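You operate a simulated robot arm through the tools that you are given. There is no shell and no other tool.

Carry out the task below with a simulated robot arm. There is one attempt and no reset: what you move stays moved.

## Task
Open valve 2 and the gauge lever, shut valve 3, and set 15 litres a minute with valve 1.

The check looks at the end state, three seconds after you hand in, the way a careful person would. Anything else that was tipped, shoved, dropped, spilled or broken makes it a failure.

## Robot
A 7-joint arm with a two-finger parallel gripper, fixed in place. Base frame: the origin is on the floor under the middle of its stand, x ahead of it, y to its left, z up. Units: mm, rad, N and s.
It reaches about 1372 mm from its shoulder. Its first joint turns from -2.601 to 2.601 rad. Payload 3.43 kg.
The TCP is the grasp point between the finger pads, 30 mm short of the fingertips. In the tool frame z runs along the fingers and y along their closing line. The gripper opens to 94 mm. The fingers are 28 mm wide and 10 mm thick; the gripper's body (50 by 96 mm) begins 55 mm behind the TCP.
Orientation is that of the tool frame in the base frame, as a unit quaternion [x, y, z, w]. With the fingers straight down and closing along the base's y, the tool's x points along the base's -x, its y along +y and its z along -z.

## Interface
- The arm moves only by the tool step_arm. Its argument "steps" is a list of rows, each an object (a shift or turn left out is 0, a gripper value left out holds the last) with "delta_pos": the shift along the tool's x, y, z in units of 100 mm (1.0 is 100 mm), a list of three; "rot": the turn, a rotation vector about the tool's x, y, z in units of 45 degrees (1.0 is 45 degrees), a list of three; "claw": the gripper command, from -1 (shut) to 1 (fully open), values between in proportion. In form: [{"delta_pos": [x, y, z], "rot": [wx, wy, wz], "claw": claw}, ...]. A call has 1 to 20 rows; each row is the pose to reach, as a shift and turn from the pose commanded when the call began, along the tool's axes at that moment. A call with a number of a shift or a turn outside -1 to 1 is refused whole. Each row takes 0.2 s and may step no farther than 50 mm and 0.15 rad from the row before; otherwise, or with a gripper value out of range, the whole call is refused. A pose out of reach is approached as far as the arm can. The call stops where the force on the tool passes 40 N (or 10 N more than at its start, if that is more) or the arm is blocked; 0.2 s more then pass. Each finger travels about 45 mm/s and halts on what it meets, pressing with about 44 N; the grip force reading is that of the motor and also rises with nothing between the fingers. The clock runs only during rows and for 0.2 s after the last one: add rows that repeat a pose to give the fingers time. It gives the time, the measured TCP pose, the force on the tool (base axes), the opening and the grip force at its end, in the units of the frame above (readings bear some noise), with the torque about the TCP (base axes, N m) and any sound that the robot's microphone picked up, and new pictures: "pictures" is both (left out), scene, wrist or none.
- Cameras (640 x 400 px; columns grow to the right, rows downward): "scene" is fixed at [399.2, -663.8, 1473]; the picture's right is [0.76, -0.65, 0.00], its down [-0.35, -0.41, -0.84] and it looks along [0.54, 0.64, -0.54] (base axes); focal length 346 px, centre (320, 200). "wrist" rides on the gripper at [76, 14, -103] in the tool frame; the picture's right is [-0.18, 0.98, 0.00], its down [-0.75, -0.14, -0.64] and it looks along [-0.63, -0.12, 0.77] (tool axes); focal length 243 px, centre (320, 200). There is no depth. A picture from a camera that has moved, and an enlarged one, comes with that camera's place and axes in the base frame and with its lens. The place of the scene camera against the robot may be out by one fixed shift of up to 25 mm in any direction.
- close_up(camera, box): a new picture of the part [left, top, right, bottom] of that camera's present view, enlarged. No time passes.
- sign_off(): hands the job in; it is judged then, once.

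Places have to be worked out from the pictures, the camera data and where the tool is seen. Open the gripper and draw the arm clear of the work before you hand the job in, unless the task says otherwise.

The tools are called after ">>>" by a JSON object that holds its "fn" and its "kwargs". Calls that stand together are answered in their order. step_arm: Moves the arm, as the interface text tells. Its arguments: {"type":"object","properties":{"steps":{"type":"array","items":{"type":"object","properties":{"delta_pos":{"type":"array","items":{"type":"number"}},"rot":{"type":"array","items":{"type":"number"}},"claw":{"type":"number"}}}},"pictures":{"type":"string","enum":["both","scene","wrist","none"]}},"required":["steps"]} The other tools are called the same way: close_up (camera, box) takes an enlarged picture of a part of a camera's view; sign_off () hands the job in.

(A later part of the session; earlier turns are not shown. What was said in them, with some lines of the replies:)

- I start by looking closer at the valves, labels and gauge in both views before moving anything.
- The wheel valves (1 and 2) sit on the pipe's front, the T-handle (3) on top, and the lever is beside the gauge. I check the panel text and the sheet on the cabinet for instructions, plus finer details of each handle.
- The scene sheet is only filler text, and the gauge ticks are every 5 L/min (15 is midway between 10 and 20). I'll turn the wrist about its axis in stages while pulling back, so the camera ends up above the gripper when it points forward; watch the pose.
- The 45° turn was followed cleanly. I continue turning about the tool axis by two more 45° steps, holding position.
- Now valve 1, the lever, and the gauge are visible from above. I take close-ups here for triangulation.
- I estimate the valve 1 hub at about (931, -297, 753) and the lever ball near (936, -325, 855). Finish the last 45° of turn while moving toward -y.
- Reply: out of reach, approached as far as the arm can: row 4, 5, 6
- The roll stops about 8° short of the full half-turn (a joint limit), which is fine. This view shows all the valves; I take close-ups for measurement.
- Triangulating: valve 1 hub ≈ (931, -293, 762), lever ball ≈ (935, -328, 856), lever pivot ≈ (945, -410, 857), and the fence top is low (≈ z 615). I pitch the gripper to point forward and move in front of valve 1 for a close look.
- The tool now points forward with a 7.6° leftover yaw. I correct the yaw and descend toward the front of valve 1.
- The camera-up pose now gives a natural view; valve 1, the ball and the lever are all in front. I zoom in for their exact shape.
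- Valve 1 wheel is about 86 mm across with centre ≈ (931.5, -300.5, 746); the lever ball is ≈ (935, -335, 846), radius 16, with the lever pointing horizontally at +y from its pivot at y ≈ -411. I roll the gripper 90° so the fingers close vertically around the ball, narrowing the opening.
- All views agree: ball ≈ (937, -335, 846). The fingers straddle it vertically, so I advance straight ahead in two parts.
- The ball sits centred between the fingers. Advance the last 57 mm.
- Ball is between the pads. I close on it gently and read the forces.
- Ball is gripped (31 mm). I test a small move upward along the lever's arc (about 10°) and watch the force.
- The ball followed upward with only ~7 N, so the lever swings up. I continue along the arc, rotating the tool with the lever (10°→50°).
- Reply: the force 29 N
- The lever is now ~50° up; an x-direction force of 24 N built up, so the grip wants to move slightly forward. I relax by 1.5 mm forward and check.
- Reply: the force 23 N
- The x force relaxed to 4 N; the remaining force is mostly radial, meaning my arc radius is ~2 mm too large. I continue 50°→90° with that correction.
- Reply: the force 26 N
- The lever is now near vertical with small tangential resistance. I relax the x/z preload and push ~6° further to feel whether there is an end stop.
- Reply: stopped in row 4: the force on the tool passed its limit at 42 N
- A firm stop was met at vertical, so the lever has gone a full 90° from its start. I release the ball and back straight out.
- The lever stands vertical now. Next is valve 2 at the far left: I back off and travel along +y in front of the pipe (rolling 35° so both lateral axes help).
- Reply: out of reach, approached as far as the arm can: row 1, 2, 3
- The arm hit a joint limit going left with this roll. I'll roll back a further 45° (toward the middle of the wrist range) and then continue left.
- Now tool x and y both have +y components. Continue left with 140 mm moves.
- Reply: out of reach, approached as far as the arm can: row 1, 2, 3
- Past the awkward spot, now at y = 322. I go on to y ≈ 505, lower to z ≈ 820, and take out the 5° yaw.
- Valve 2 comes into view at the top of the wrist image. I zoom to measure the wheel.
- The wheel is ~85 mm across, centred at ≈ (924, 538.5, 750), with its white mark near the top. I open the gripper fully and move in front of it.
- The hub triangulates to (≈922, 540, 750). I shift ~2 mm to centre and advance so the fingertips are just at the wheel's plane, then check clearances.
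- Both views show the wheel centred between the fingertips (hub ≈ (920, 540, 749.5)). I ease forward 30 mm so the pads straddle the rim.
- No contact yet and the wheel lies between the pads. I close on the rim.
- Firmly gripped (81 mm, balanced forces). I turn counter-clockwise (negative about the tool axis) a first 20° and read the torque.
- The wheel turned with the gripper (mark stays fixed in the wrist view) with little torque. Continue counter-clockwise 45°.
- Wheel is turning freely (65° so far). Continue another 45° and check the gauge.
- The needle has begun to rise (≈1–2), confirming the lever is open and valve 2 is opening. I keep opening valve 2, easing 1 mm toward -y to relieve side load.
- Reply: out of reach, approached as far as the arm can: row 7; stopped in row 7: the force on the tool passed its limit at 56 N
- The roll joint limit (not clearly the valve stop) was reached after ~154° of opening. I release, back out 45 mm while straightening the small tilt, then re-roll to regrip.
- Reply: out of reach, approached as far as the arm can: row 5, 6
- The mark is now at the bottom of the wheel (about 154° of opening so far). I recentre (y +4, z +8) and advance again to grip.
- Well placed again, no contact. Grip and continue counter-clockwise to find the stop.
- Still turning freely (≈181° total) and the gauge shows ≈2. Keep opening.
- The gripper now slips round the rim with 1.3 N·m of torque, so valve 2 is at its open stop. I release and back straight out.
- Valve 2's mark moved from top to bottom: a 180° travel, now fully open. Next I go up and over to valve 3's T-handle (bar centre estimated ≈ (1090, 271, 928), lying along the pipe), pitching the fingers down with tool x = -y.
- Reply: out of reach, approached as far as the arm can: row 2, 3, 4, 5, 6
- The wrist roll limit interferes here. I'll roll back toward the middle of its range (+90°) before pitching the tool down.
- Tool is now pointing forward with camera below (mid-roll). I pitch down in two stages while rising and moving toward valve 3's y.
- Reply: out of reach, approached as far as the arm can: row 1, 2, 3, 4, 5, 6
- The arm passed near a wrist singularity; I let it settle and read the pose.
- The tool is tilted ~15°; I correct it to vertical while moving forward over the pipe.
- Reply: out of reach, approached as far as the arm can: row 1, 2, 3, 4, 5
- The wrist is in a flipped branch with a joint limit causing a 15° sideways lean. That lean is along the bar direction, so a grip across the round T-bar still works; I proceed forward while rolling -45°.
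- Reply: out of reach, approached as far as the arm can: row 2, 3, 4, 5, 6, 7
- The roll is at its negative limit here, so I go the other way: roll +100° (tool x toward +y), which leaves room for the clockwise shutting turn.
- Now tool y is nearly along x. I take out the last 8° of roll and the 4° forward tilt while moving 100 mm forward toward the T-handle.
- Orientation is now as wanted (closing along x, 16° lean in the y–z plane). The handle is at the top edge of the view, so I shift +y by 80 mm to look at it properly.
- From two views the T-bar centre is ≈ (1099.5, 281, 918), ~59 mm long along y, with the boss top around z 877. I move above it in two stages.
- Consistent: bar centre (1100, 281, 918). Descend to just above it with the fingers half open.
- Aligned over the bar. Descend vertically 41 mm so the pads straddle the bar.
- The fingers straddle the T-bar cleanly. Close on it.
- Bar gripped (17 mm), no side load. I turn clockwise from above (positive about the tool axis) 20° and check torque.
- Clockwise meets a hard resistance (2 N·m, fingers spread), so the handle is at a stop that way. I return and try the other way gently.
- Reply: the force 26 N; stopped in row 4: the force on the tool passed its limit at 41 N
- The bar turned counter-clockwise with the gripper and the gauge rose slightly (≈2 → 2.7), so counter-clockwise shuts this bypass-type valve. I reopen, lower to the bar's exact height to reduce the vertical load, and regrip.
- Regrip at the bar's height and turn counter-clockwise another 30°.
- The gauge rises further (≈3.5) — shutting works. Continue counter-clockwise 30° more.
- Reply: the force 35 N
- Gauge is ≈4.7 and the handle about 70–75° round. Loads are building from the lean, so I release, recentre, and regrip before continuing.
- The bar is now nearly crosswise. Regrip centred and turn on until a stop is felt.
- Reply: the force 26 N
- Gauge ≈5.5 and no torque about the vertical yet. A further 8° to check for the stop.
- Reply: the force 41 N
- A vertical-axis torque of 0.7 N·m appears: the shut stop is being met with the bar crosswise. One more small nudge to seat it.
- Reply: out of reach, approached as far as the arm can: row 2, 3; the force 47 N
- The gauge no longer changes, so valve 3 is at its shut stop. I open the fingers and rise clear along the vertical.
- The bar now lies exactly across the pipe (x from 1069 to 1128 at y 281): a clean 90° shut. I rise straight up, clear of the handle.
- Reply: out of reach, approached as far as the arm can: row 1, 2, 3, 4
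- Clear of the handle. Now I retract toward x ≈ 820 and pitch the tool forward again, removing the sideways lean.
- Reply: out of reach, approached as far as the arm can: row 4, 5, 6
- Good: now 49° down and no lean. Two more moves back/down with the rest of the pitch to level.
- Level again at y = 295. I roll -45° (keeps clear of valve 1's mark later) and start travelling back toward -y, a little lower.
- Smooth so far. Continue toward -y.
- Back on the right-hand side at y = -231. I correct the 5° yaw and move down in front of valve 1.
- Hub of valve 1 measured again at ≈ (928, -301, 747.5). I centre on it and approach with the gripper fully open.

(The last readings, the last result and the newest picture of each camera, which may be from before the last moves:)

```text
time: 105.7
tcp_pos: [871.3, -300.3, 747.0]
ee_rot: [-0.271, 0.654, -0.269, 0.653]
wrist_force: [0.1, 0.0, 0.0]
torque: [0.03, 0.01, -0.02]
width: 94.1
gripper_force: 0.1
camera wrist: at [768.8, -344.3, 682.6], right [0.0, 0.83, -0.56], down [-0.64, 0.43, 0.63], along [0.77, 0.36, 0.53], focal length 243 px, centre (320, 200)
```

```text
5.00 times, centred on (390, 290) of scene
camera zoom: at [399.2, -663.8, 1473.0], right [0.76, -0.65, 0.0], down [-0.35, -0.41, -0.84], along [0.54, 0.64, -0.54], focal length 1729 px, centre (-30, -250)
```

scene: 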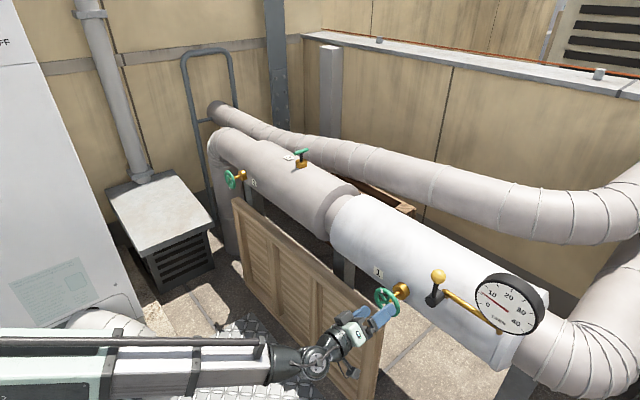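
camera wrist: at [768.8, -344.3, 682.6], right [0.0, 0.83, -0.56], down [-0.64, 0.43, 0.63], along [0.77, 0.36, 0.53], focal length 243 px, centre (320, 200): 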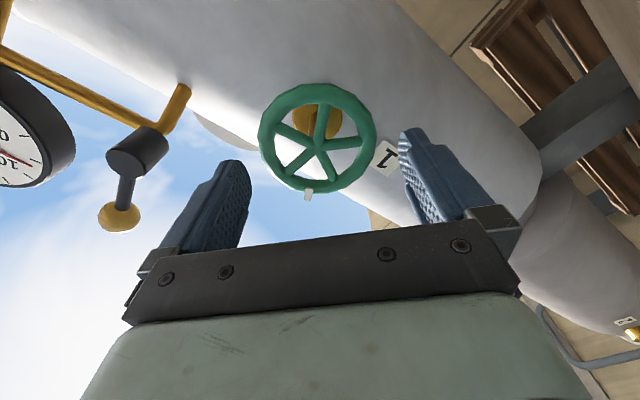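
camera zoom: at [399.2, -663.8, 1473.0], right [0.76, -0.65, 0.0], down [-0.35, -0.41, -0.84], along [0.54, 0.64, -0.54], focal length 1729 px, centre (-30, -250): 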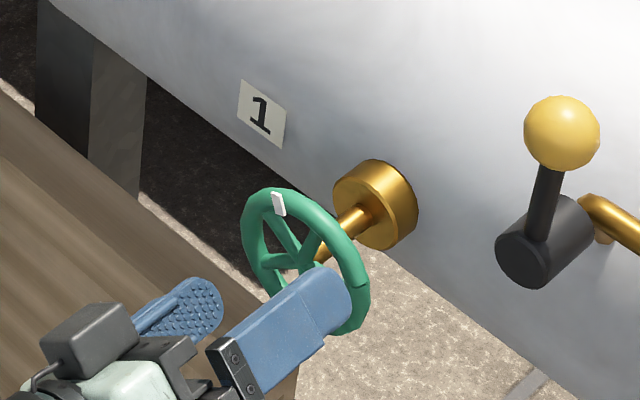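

The combined fits put the wheel centre at ≈ (923, -300.6, 749). I raise 2 mm and advance gently to straddle the rim.

>>> {"fn": "step_arm", "kwargs": {"steps": [{"delta_pos": [-0.014, -0.014, 0.08]}, {"delta_pos": [-0.014, -0.014, 0.16]}, {"delta_pos": [-0.014, -0.014, 0.24]}, {"delta_pos": [-0.014, -0.014, 0.32]}, {"delta_pos": [-0.014, -0.014, 0.42]}, {"delta_pos": [-0.014, -0.014, 0.42]}], "pictures": "both"}}

>>> {"fn": "close_up", "kwargs": {"camera": "scene", "box": [340, 250, 440, 330]}}

```text
time: 107.1
tcp_pos: [912.3, -301.9, 749.5]
ee_rot: [-0.271, 0.654, -0.269, 0.653]
wrist_force: [-0.8, -0.4, 0.8]
torque: [-0.01, 0.0, -0.01]
width: 93.8
gripper_force: 0.1
camera wrist: at [810.3, -345.0, 685.5], right [0.0, 0.83, -0.56], down [-0.64, 0.43, 0.63], along [0.77, 0.36, 0.53], focal length 243 px, centre (320, 200)
```

scene: 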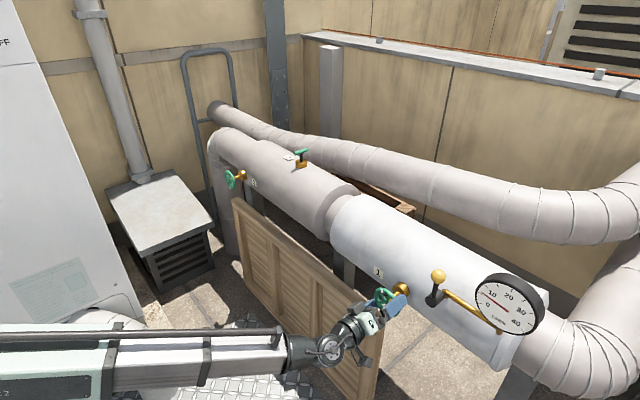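
wrist: 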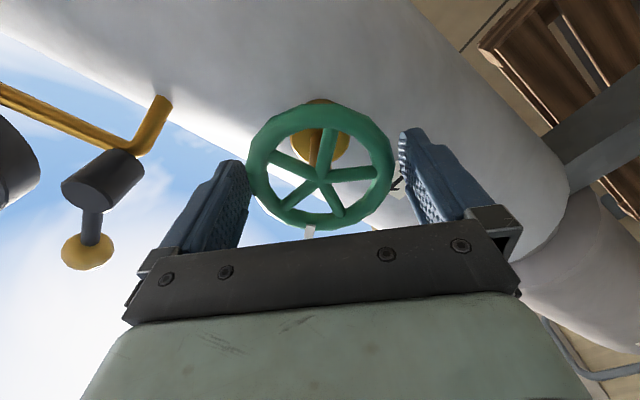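

```text
5.00 times, centred on (390, 290) of scene
camera zoom: at [399.2, -663.8, 1473.0], right [0.76, -0.65, 0.0], down [-0.35, -0.41, -0.84], along [0.54, 0.64, -0.54], focal length 1729 px, centre (-30, -250)
```

zoom: 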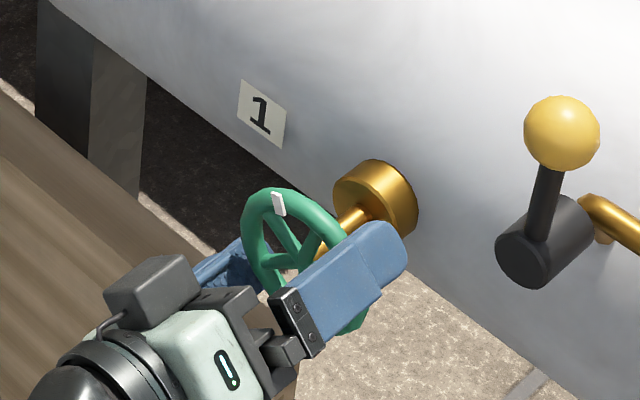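

Identical picture to the good valve 2 grip, no contact forces. Close on the rim.

>>> {"fn": "step_arm", "kwargs": {"steps": [{"claw": 0.6}, {"claw": 0.6}, {"claw": 0.6}], "pictures": "none"}}

>>> {"fn": "close_up", "kwargs": {"camera": "scene", "box": [470, 265, 550, 345]}}

```text
time: 107.9
tcp_pos: [912.8, -300.8, 748.3]
ee_rot: [-0.272, 0.654, -0.269, 0.653]
wrist_force: [0.3, 1.2, -0.8]
torque: [0.01, 0.0, -0.37]
width: 81.6
gripper_force: 45.3
```

```text
5.00 times, centred on (510, 305) of scene
camera zoom: at [399.2, -663.8, 1473.0], right [0.76, -0.65, 0.0], down [-0.35, -0.41, -0.84], along [0.54, 0.64, -0.54], focal length 1729 px, centre (-630, -325)
```

zoom: 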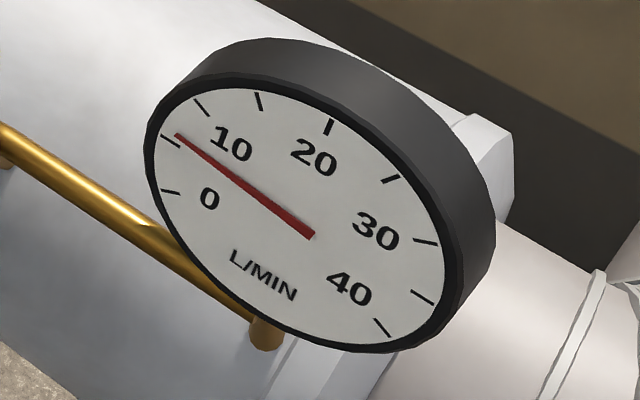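

Gripped at 81.6 mm. I open valve 1 counter-clockwise by 30° and read the gauge.

>>> {"fn": "step_arm", "kwargs": {"steps": [{"rot": [0, 0, -0.13]}, {"rot": [0, 0, -0.27]}, {"rot": [0, 0, -0.4]}, {"rot": [0, 0, -0.53]}, {"rot": [0, 0, -0.667]}, {"rot": [0, 0, -0.667]}, {"rot": [0, 0, -0.667]}], "pictures": "wrist"}}

>>> {"fn": "close_up", "kwargs": {"camera": "scene", "box": [470, 265, 550, 345]}}

```text
time: 109.5
tcp_pos: [911.9, -302.1, 749.4]
ee_rot: [-0.432, 0.56, -0.43, 0.561]
wrist_force: [16.4, -3.2, 19.0]
torque: [0.02, 0.27, -0.46]
width: 81.6
gripper_force: 44.5
camera wrist: at [810.5, -371.5, 716.2], right [0.0, 0.43, -0.9], down [-0.64, 0.69, 0.33], along [0.76, 0.58, 0.28], focal length 243 px, centre (320, 200)
```

wrist: 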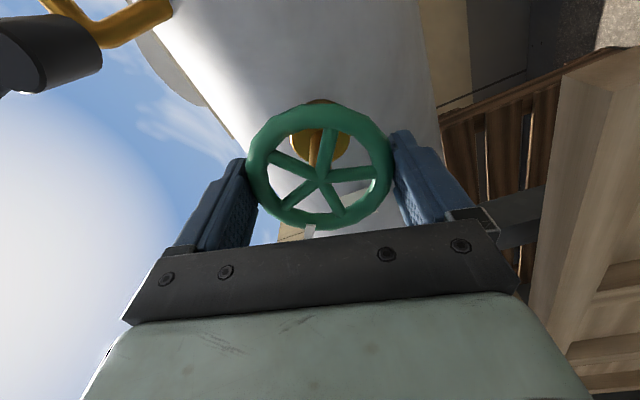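

```text
5.00 times, centred on (510, 305) of scene
camera zoom: at [399.2, -663.8, 1473.0], right [0.76, -0.65, 0.0], down [-0.35, -0.41, -0.84], along [0.54, 0.64, -0.54], focal length 1729 px, centre (-630, -325)
```

zoom: 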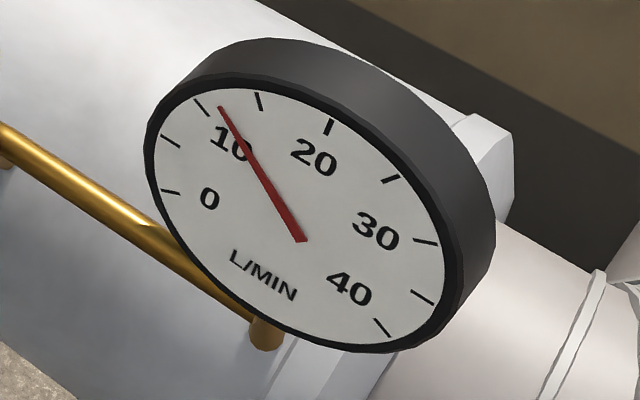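

The gauge went from ≈6 to ≈11.5 for 30°, so about 20° more is needed. I turn 14° further (easing side loads by ~1 mm) and read again.

>>> {"fn": "step_arm", "kwargs": {"steps": [{"delta_pos": [-0.001, -0.006, 0.006], "rot": [0, 0, -0.08]}, {"delta_pos": [-0.003, -0.012, 0.012], "rot": [0, 0, -0.16]}, {"delta_pos": [-0.003, -0.012, 0.012], "rot": [0, 0, -0.24]}, {"delta_pos": [-0.003, -0.012, 0.012], "rot": [0, 0, -0.31]}, {"delta_pos": [-0.003, -0.012, 0.012], "rot": [0, 0, -0.31]}, {"delta_pos": [-0.003, -0.012, 0.012], "rot": [0, 0, -0.31]}], "pictures": "none"}}

>>> {"fn": "close_up", "kwargs": {"camera": "scene", "box": [470, 265, 550, 345]}}

```text
time: 110.9
tcp_pos: [913.2, -300.6, 749.6]
ee_rot: [-0.497, 0.505, -0.494, 0.504]
wrist_force: [-18.0, -2.3, 0.6]
torque: [-0.01, -0.65, 0.51]
width: 81.4
gripper_force: 44.9
```

```text
5.00 times, centred on (510, 305) of scene
camera zoom: at [399.2, -663.8, 1473.0], right [0.76, -0.65, 0.0], down [-0.35, -0.41, -0.84], along [0.54, 0.64, -0.54], focal length 1729 px, centre (-630, -325)
```

zoom: 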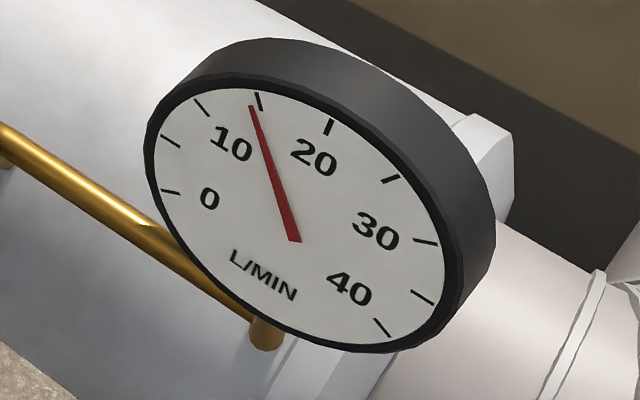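

The needle is just short of 15 in this oblique view. I zoom in more strongly to judge parallax.

>>> {"fn": "close_up", "kwargs": {"camera": "scene", "box": [484, 278, 524, 318]}}

>>> {"fn": "close_up", "kwargs": {"camera": "scene", "box": [472, 272, 548, 332]}}

```text
10.00 times, centred on (504, 298) of scene
camera zoom: at [399.2, -663.8, 1473.0], right [0.76, -0.65, 0.0], down [-0.35, -0.41, -0.84], along [0.54, 0.64, -0.54], focal length 3459 px, centre (-1520, -780)
```

zoom: 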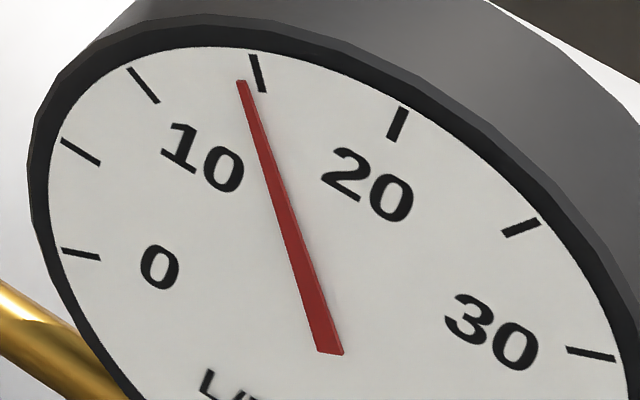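

```text
6.67 times, centred on (510, 302) of scene
camera zoom: at [399.2, -663.8, 1473.0], right [0.76, -0.65, 0.0], down [-0.35, -0.41, -0.84], along [0.54, 0.64, -0.54], focal length 2306 px, centre (-947, -480)
```

zoom: 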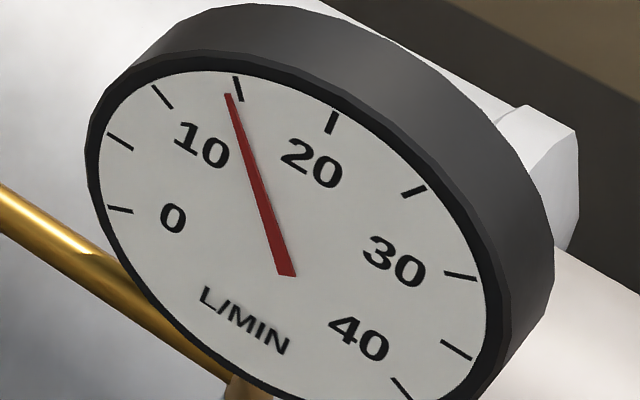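

In this slanted view I can't settle 14.5 vs 15, so I'll release and look at the gauge squarely with the wrist camera. Open and back straight out first.

>>> {"fn": "step_arm", "kwargs": {"steps": [{"claw": 1}, {"claw": 1}, {"claw": 1}, {"claw": 1, "delta_pos": [0, 0, -0.25]}, {"claw": 1, "delta_pos": [0, 0, -0.5]}, {"claw": 1, "delta_pos": [0, 0, -0.75]}, {"claw": 1, "delta_pos": [0, 0, -1]}], "pictures": "none"}}

>>> {"fn": "step_arm", "kwargs": {"steps": [{"delta_pos": [0.25, -0.25, 0]}, {"delta_pos": [0.5, -0.5, 0]}, {"delta_pos": [0.75, -0.75, 0]}, {"delta_pos": [1, -1, 0]}], "pictures": "none"}}

>>> {"fn": "step_arm", "kwargs": {"steps": [{"delta_pos": [0.25, -0.25, 0], "rot": [0, 0.11, 0]}, {"delta_pos": [0.5, -0.5, 0], "rot": [0, 0.22, 0]}, {"delta_pos": [0.75, -0.75, 0], "rot": [0, 0.33, 0]}, {"delta_pos": [0.95, -1, 0], "rot": [0, 0.444, 0]}, {"delta_pos": [0.95, -1, 0], "rot": [0, 0.444, 0]}], "pictures": "both"}}

```text
time: 112.5
tcp_pos: [814.1, -301.1, 751.1]
ee_rot: [-0.496, 0.505, -0.494, 0.505]
wrist_force: [-1.0, 0.0, -0.4]
torque: [0.03, 0.0, 0.03]
width: 93.8
gripper_force: 0.1
```

```text
time: 113.5
tcp_pos: [814.3, -403.1, 848.8]
ee_rot: [-0.497, 0.503, -0.493, 0.506]
wrist_force: [1.7, -0.1, 0.1]
torque: [0.0, 0.02, -0.01]
width: 94.1
gripper_force: 0.1
```

```text
time: 114.7
tcp_pos: [812.3, -501.2, 946.8]
ee_rot: [-0.403, 0.585, -0.572, 0.41]
wrist_force: [0.1, -0.5, 0.6]
torque: [-0.02, 0.02, -0.01]
width: 94.0
gripper_force: 0.1
camera wrist: at [691.5, -537.9, 932.4], right [0.06, 0.19, -0.98], down [-0.35, 0.92, 0.16], along [0.94, 0.33, 0.12], focal length 243 px, centre (320, 200)
```

scene: 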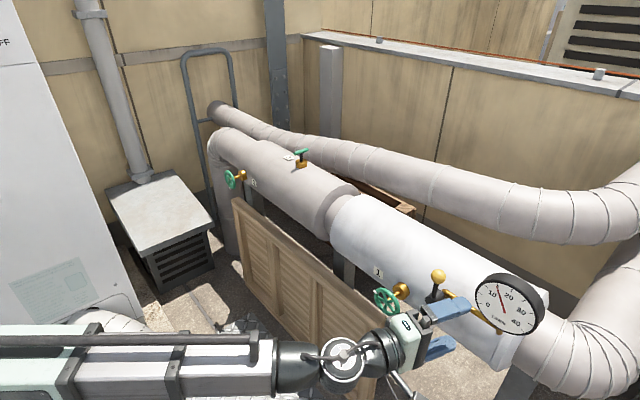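
wrist: 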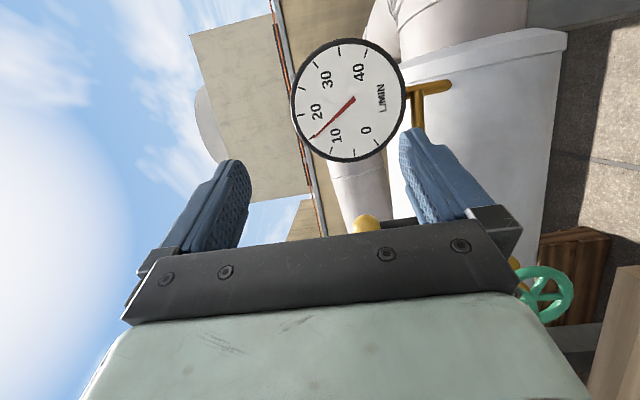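

Now the gauge is seen nearly square-on. I enlarge it.

>>> {"fn": "close_up", "kwargs": {"camera": "wrist", "box": [280, 35, 420, 165]}}

>>> {"fn": "close_up", "kwargs": {"camera": "wrist", "box": [295, 85, 375, 165]}}

```text
3.08 times, centred on (350, 100) of wrist
camera zoom: at [691.5, -537.9, 932.4], right [0.06, 0.19, -0.98], down [-0.35, 0.92, 0.16], along [0.94, 0.33, 0.12], focal length 746 px, centre (228, 508)
```

zoom: 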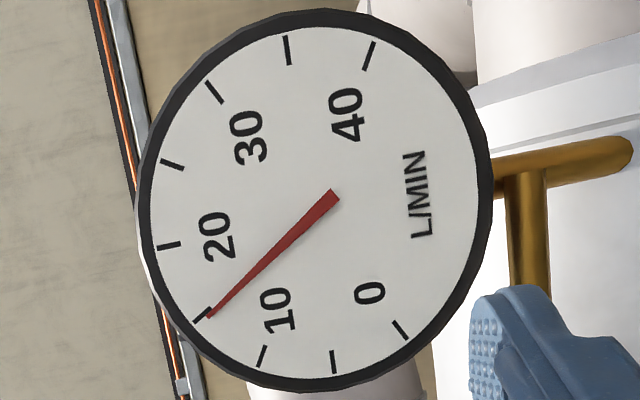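

```text
5.00 times, centred on (335, 125) of wrist
camera zoom: at [691.5, -537.9, 932.4], right [0.06, 0.19, -0.98], down [-0.35, 0.92, 0.16], along [0.94, 0.33, 0.12], focal length 1213 px, centre (245, 575)
```

zoom: 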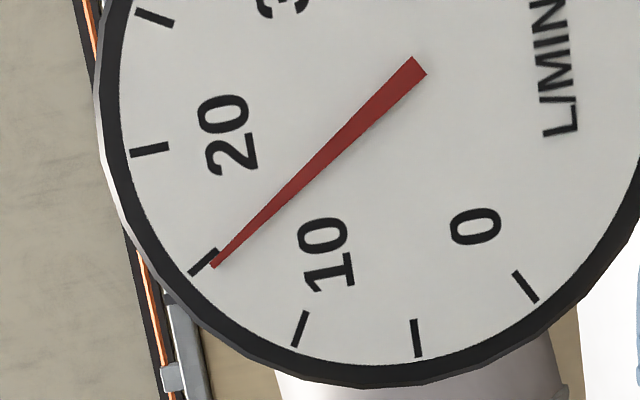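

Seen square-on, the needle sits about 2° of dial short of the 15 mark, i.e. ≈14.6 L/min. A ~2° further opening of valve 1 should bring it to 15, so I return to the wheel with the same orientation.

>>> {"fn": "step_arm", "kwargs": {"steps": [{"delta_pos": [-0.22, 0.25, -0.08], "rot": [0, -0.11, 0]}, {"delta_pos": [-0.45, 0.5, -0.16], "rot": [0, -0.22, 0]}, {"delta_pos": [-0.67, 0.75, -0.24], "rot": [0, -0.33, 0]}, {"delta_pos": [-0.893, 1, -0.325], "rot": [0, -0.444, 0]}, {"delta_pos": [-0.893, 1, -0.325], "rot": [0, -0.444, 0]}], "pictures": "none"}}

>>> {"fn": "step_arm", "kwargs": {"steps": [{"delta_pos": [-0.25, 0.25, 0]}, {"delta_pos": [-0.5, 0.5, 0]}, {"delta_pos": [-0.75, 0.75, 0]}, {"delta_pos": [-1, 1, 0]}, {"delta_pos": [-1, 1, 0]}], "pictures": "wrist"}}

```text
time: 115.9
tcp_pos: [813.3, -401.7, 848.1]
ee_rot: [-0.496, 0.505, -0.494, 0.505]
wrist_force: [0.8, 0.0, -0.6]
torque: [0.01, 0.02, 0.01]
width: 94.0
gripper_force: 0.1
```

```text
time: 117.1
tcp_pos: [813.5, -300.0, 751.9]
ee_rot: [-0.496, 0.504, -0.495, 0.505]
wrist_force: [1.0, 0.4, 1.1]
torque: [0.01, -0.01, 0.01]
width: 94.2
gripper_force: 0.1
camera wrist: at [711.5, -377.0, 735.2], right [0.0, 0.2, -0.98], down [-0.64, 0.75, 0.16], along [0.77, 0.63, 0.13], focal length 243 px, centre (320, 200)
```

wrist: 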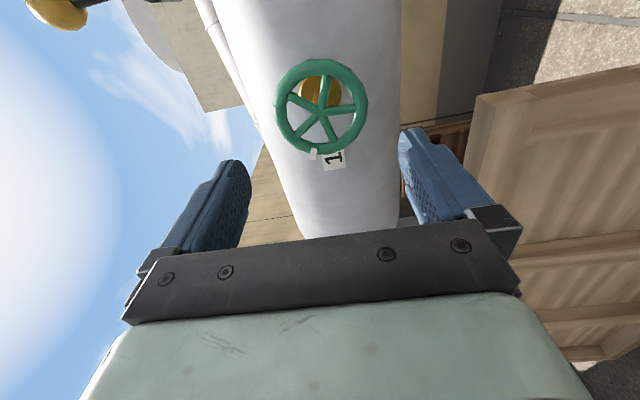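

Same standoff as before. Advance 100 mm to straddle the wheel again and close.

>>> {"fn": "step_arm", "kwargs": {"steps": [{"delta_pos": [0, 0, 0.25]}, {"delta_pos": [0, 0, 0.5]}, {"delta_pos": [0, 0, 0.65]}, {"delta_pos": [0, 0, 0.75]}, {"delta_pos": [0, 0, 0.85]}, {"delta_pos": [0, 0, 0.93]}, {"delta_pos": [0, 0, 1]}, {"delta_pos": [0, 0, 1]}], "pictures": "wrist"}}

>>> {"fn": "close_up", "kwargs": {"camera": "scene", "box": [484, 278, 524, 318]}}

```text
time: 118.9
tcp_pos: [914.2, -300.5, 749.4]
ee_rot: [-0.496, 0.505, -0.494, 0.506]
wrist_force: [-0.2, -0.2, 0.1]
torque: [0.02, 0.01, 0.03]
width: 93.8
gripper_force: 0.1
camera wrist: at [811.3, -377.2, 735.0], right [0.0, 0.2, -0.98], down [-0.64, 0.75, 0.16], along [0.77, 0.63, 0.13], focal length 243 px, centre (320, 200)
```

wrist: 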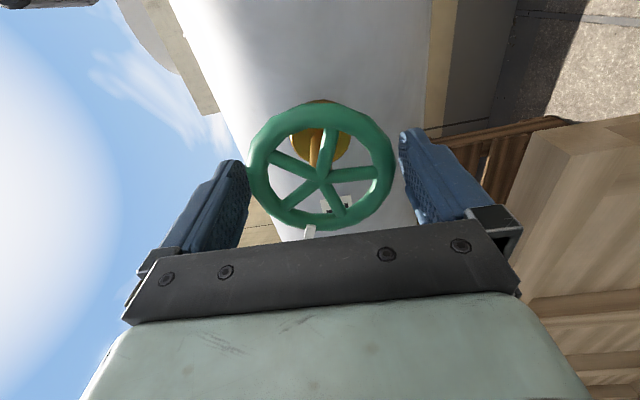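

```text
10.00 times, centred on (504, 298) of scene
camera zoom: at [399.2, -663.8, 1473.0], right [0.76, -0.65, 0.0], down [-0.35, -0.41, -0.84], along [0.54, 0.64, -0.54], focal length 3459 px, centre (-1520, -780)
```

zoom: 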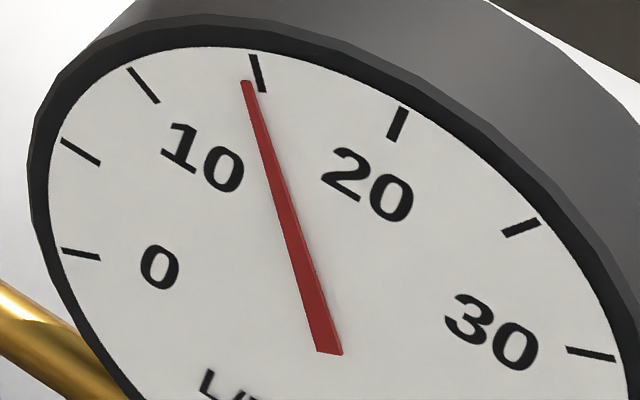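

The needle has settled at tip x ≈ 246 in this zoom (≈14.6 by the square view). I grip and turn ~2.2° more open.

>>> {"fn": "step_arm", "kwargs": {"steps": [{"claw": 0.6}, {"claw": 0.6}, {"claw": 0.6}], "pictures": "none"}}

>>> {"fn": "step_arm", "kwargs": {"steps": [{"rot": [0, 0, -0.02]}, {"rot": [0, 0, -0.04]}, {"rot": [0, 0, -0.049]}, {"rot": [0, 0, -0.049]}, {"rot": [0, 0, -0.049]}, {"rot": [0, 0, -0.049]}, {"rot": [0, 0, -0.049]}, {"rot": [0, 0, -0.049]}, {"rot": [0, 0, -0.049]}, {"rot": [0, 0, -0.049]}, {"rot": [0, 0, -0.049]}, {"rot": [0, 0, -0.049]}], "pictures": "none"}}

>>> {"fn": "close_up", "kwargs": {"camera": "scene", "box": [484, 278, 524, 318]}}

```text
time: 119.7
tcp_pos: [913.7, -301.4, 750.6]
ee_rot: [-0.496, 0.505, -0.493, 0.505]
wrist_force: [-0.4, 1.5, -5.1]
torque: [0.01, -0.16, -0.21]
width: 81.8
gripper_force: 44.8
```

```text
time: 122.3
tcp_pos: [912.7, -301.1, 749.9]
ee_rot: [0.506, -0.495, 0.503, -0.496]
wrist_force: [-6.4, 1.1, -7.0]
torque: [0.0, -0.19, -0.2]
width: 81.3
gripper_force: 45.2
```

```text
10.00 times, centred on (504, 298) of scene
camera zoom: at [399.2, -663.8, 1473.0], right [0.76, -0.65, 0.0], down [-0.35, -0.41, -0.84], along [0.54, 0.64, -0.54], focal length 3459 px, centre (-1520, -780)
```

zoom: 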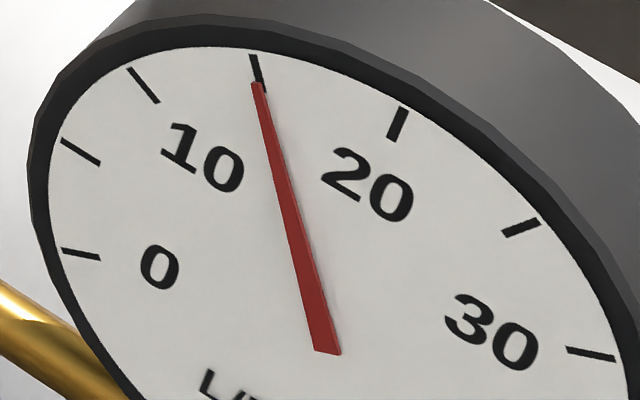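

The tip is now right on the 15 mark in this view (target x ≈ 254, now 257). I release, back out, and verify square-on.

>>> {"fn": "step_arm", "kwargs": {"steps": [{"claw": 1}, {"claw": 1}, {"claw": 1}, {"claw": 1, "delta_pos": [0, 0, -0.25]}, {"claw": 1, "delta_pos": [0, 0, -0.5]}, {"claw": 1, "delta_pos": [0, 0, -0.75]}, {"claw": 1, "delta_pos": [0, 0, -1]}], "pictures": "none"}}

>>> {"fn": "step_arm", "kwargs": {"steps": [{"delta_pos": [0.25, -0.25, 0]}, {"delta_pos": [0.5, -0.5, 0]}, {"delta_pos": [0.75, -0.75, 0]}, {"delta_pos": [1, -1, 0]}], "pictures": "none"}}

>>> {"fn": "step_arm", "kwargs": {"steps": [{"delta_pos": [0.25, -0.25, 0], "rot": [0, 0.11, 0]}, {"delta_pos": [0.5, -0.5, 0], "rot": [0, 0.22, 0]}, {"delta_pos": [0.75, -0.75, 0], "rot": [0, 0.33, 0]}, {"delta_pos": [0.95, -1, 0], "rot": [0, 0.444, 0]}, {"delta_pos": [0.95, -1, 0], "rot": [0, 0.444, 0]}], "pictures": "both"}}

>>> {"fn": "close_up", "kwargs": {"camera": "wrist", "box": [280, 35, 420, 165]}}

>>> {"fn": "close_up", "kwargs": {"camera": "wrist", "box": [295, 85, 375, 165]}}

```text
time: 123.9
tcp_pos: [814.0, -300.3, 750.8]
ee_rot: [0.506, -0.495, 0.503, -0.496]
wrist_force: [-0.9, 0.6, -0.1]
torque: [0.01, -0.01, 0.0]
width: 94.1
gripper_force: 0.2
```

```text
time: 124.9
tcp_pos: [814.5, -398.6, 852.5]
ee_rot: [0.506, -0.494, 0.503, -0.496]
wrist_force: [0.4, -0.3, -0.1]
torque: [0.01, 0.01, -0.02]
width: 94.1
gripper_force: 0.0
```

```text
time: 126.1
tcp_pos: [813.3, -492.3, 955.7]
ee_rot: [0.41, -0.573, 0.585, -0.401]
wrist_force: [0.8, -0.7, 0.3]
torque: [0.01, 0.01, 0.0]
width: 93.9
gripper_force: 0.1
camera wrist: at [692.1, -529.6, 942.1], right [0.06, 0.15, -0.99], down [-0.35, 0.93, 0.12], along [0.94, 0.33, 0.11], focal length 243 px, centre (320, 200)
```

scene: 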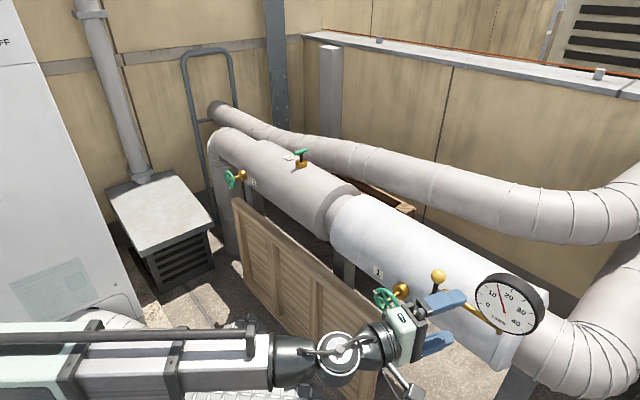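
wrist: 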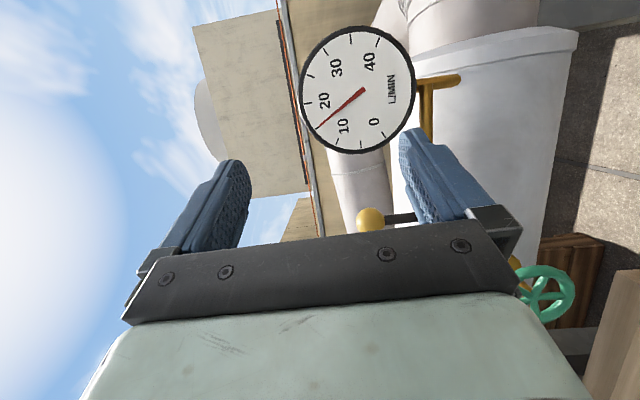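

```text
3.08 times, centred on (350, 100) of wrist
camera zoom: at [692.1, -529.6, 942.1], right [0.06, 0.15, -0.99], down [-0.35, 0.93, 0.12], along [0.94, 0.33, 0.11], focal length 746 px, centre (228, 508)
```

zoom: 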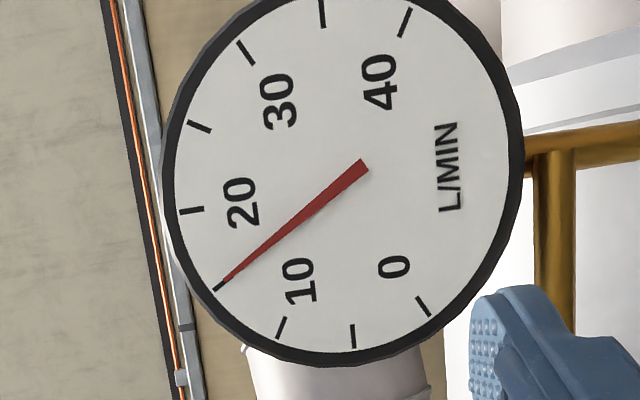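

```text
5.00 times, centred on (335, 125) of wrist
camera zoom: at [692.1, -529.6, 942.1], right [0.06, 0.15, -0.99], down [-0.35, 0.93, 0.12], along [0.94, 0.33, 0.11], focal length 1213 px, centre (245, 575)
```

zoom: 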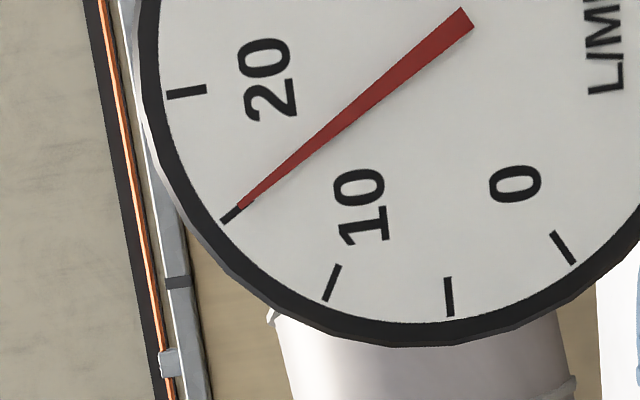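

The needle now lies exactly on the 15 mark. I draw the arm back well clear of the pipework and take final pictures to check every handle.

>>> {"fn": "step_arm", "kwargs": {"steps": [{"delta_pos": [0, 0, -0.25]}, {"delta_pos": [0, 0, -0.5]}, {"delta_pos": [0, 0, -0.75]}, {"delta_pos": [0, 0, -1]}], "pictures": "none"}}

>>> {"fn": "step_arm", "kwargs": {"steps": [{"delta_pos": [-0.1, -0.2, -0.15]}, {"delta_pos": [-0.2, -0.4, -0.3]}, {"delta_pos": [-0.3, -0.6, -0.45]}, {"delta_pos": [-0.3, -0.8, -0.5]}, {"delta_pos": [-0.3, -0.8, -0.5]}], "pictures": "both"}}

>>> {"fn": "close_up", "kwargs": {"camera": "scene", "box": [365, 255, 555, 374]}}

>>> {"fn": "close_up", "kwargs": {"camera": "scene", "box": [200, 130, 340, 218]}}

```text
time: 127.1
tcp_pos: [719.1, -457.7, 955.2]
ee_rot: [0.411, -0.573, 0.584, -0.403]
wrist_force: [1.1, -0.2, 0.3]
torque: [0.01, 0.02, 0.02]
width: 93.7
gripper_force: 0.0
```

```text
time: 128.3
tcp_pos: [682.8, -411.8, 1032.7]
ee_rot: [0.411, -0.573, 0.584, -0.403]
wrist_force: [0.9, -0.2, 0.9]
torque: [-0.01, 0.02, 0.02]
width: 93.8
gripper_force: 0.1
camera wrist: at [561.2, -448.9, 1019.9], right [0.06, 0.15, -0.99], down [-0.35, 0.93, 0.12], along [0.94, 0.34, 0.11], focal length 243 px, centre (320, 200)
```

scene: 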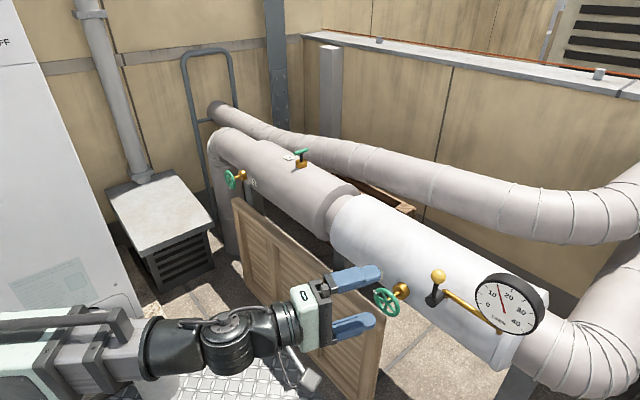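
wrist: 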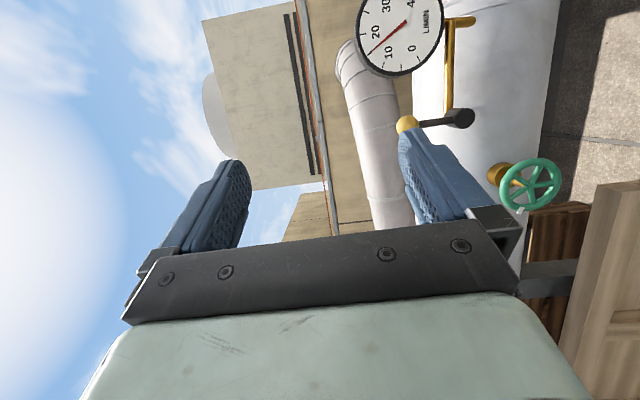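

```text
3.36 times, centred on (460, 314) of scene
camera zoom: at [399.2, -663.8, 1473.0], right [0.76, -0.65, 0.0], down [-0.35, -0.41, -0.84], along [0.54, 0.64, -0.54], focal length 1163 px, centre (-151, -185)
```

zoom: 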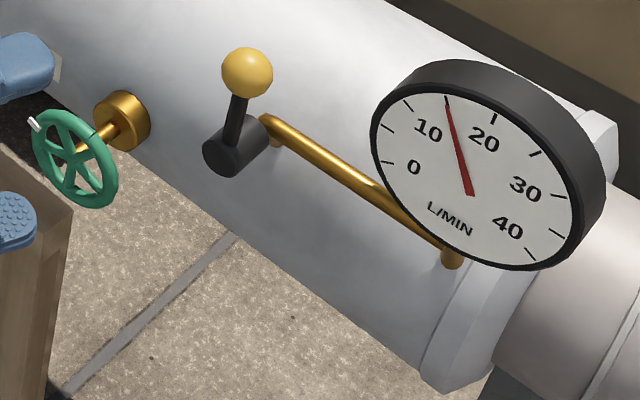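

```text
4.55 times, centred on (270, 174) of scene
camera zoom: at [399.2, -663.8, 1473.0], right [0.76, -0.65, 0.0], down [-0.35, -0.41, -0.84], along [0.54, 0.64, -0.54], focal length 1572 px, centre (547, 318)
```

zoom: 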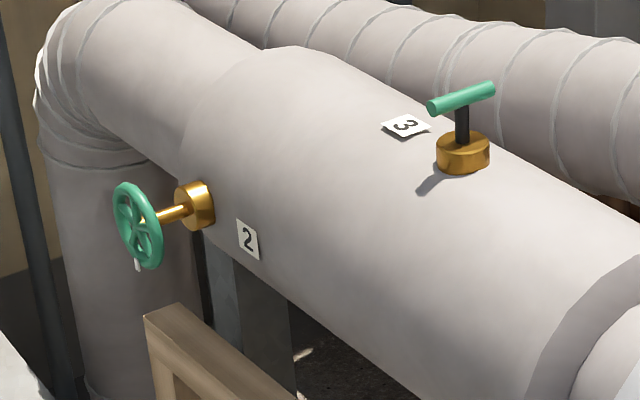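

Final state: the mark on valve 2 has turned to the bottom, which is its open stop. Valve 3's bar lies across the pipe at its shut stop. The gauge lever is upright at its stop and the gauge reads 15. The gripper is open and well clear of the pipework, and nothing else was moved, so I hand in.

>>> {"fn": "sign_off", "kwargs": {}}

```text
The job is handed in.
```

I've handed the job in, and all four settings look right in the final pictures:

- **Valve 2:** open. I turned it counter-clockwise about 180° until it met its stop.
- **Gauge lever:** open. I swung it up 90° to its stop, and the gauge responded once valve 2 was opened.
- **Valve 3:** shut. It only turned counter-clockwise, not clockwise. The handle moved from lying along the pipe to straight across it, and stopped there. The gauge rose as it closed and held steady at the stop.
- **Valve 1:** set to 15 litres a minute. Viewed square-on after I let go of the wheel, the needle sits on the 15 mark.

The gripper is open and the arm is back clear of the pipework. I saw nothing else moved or damaged.
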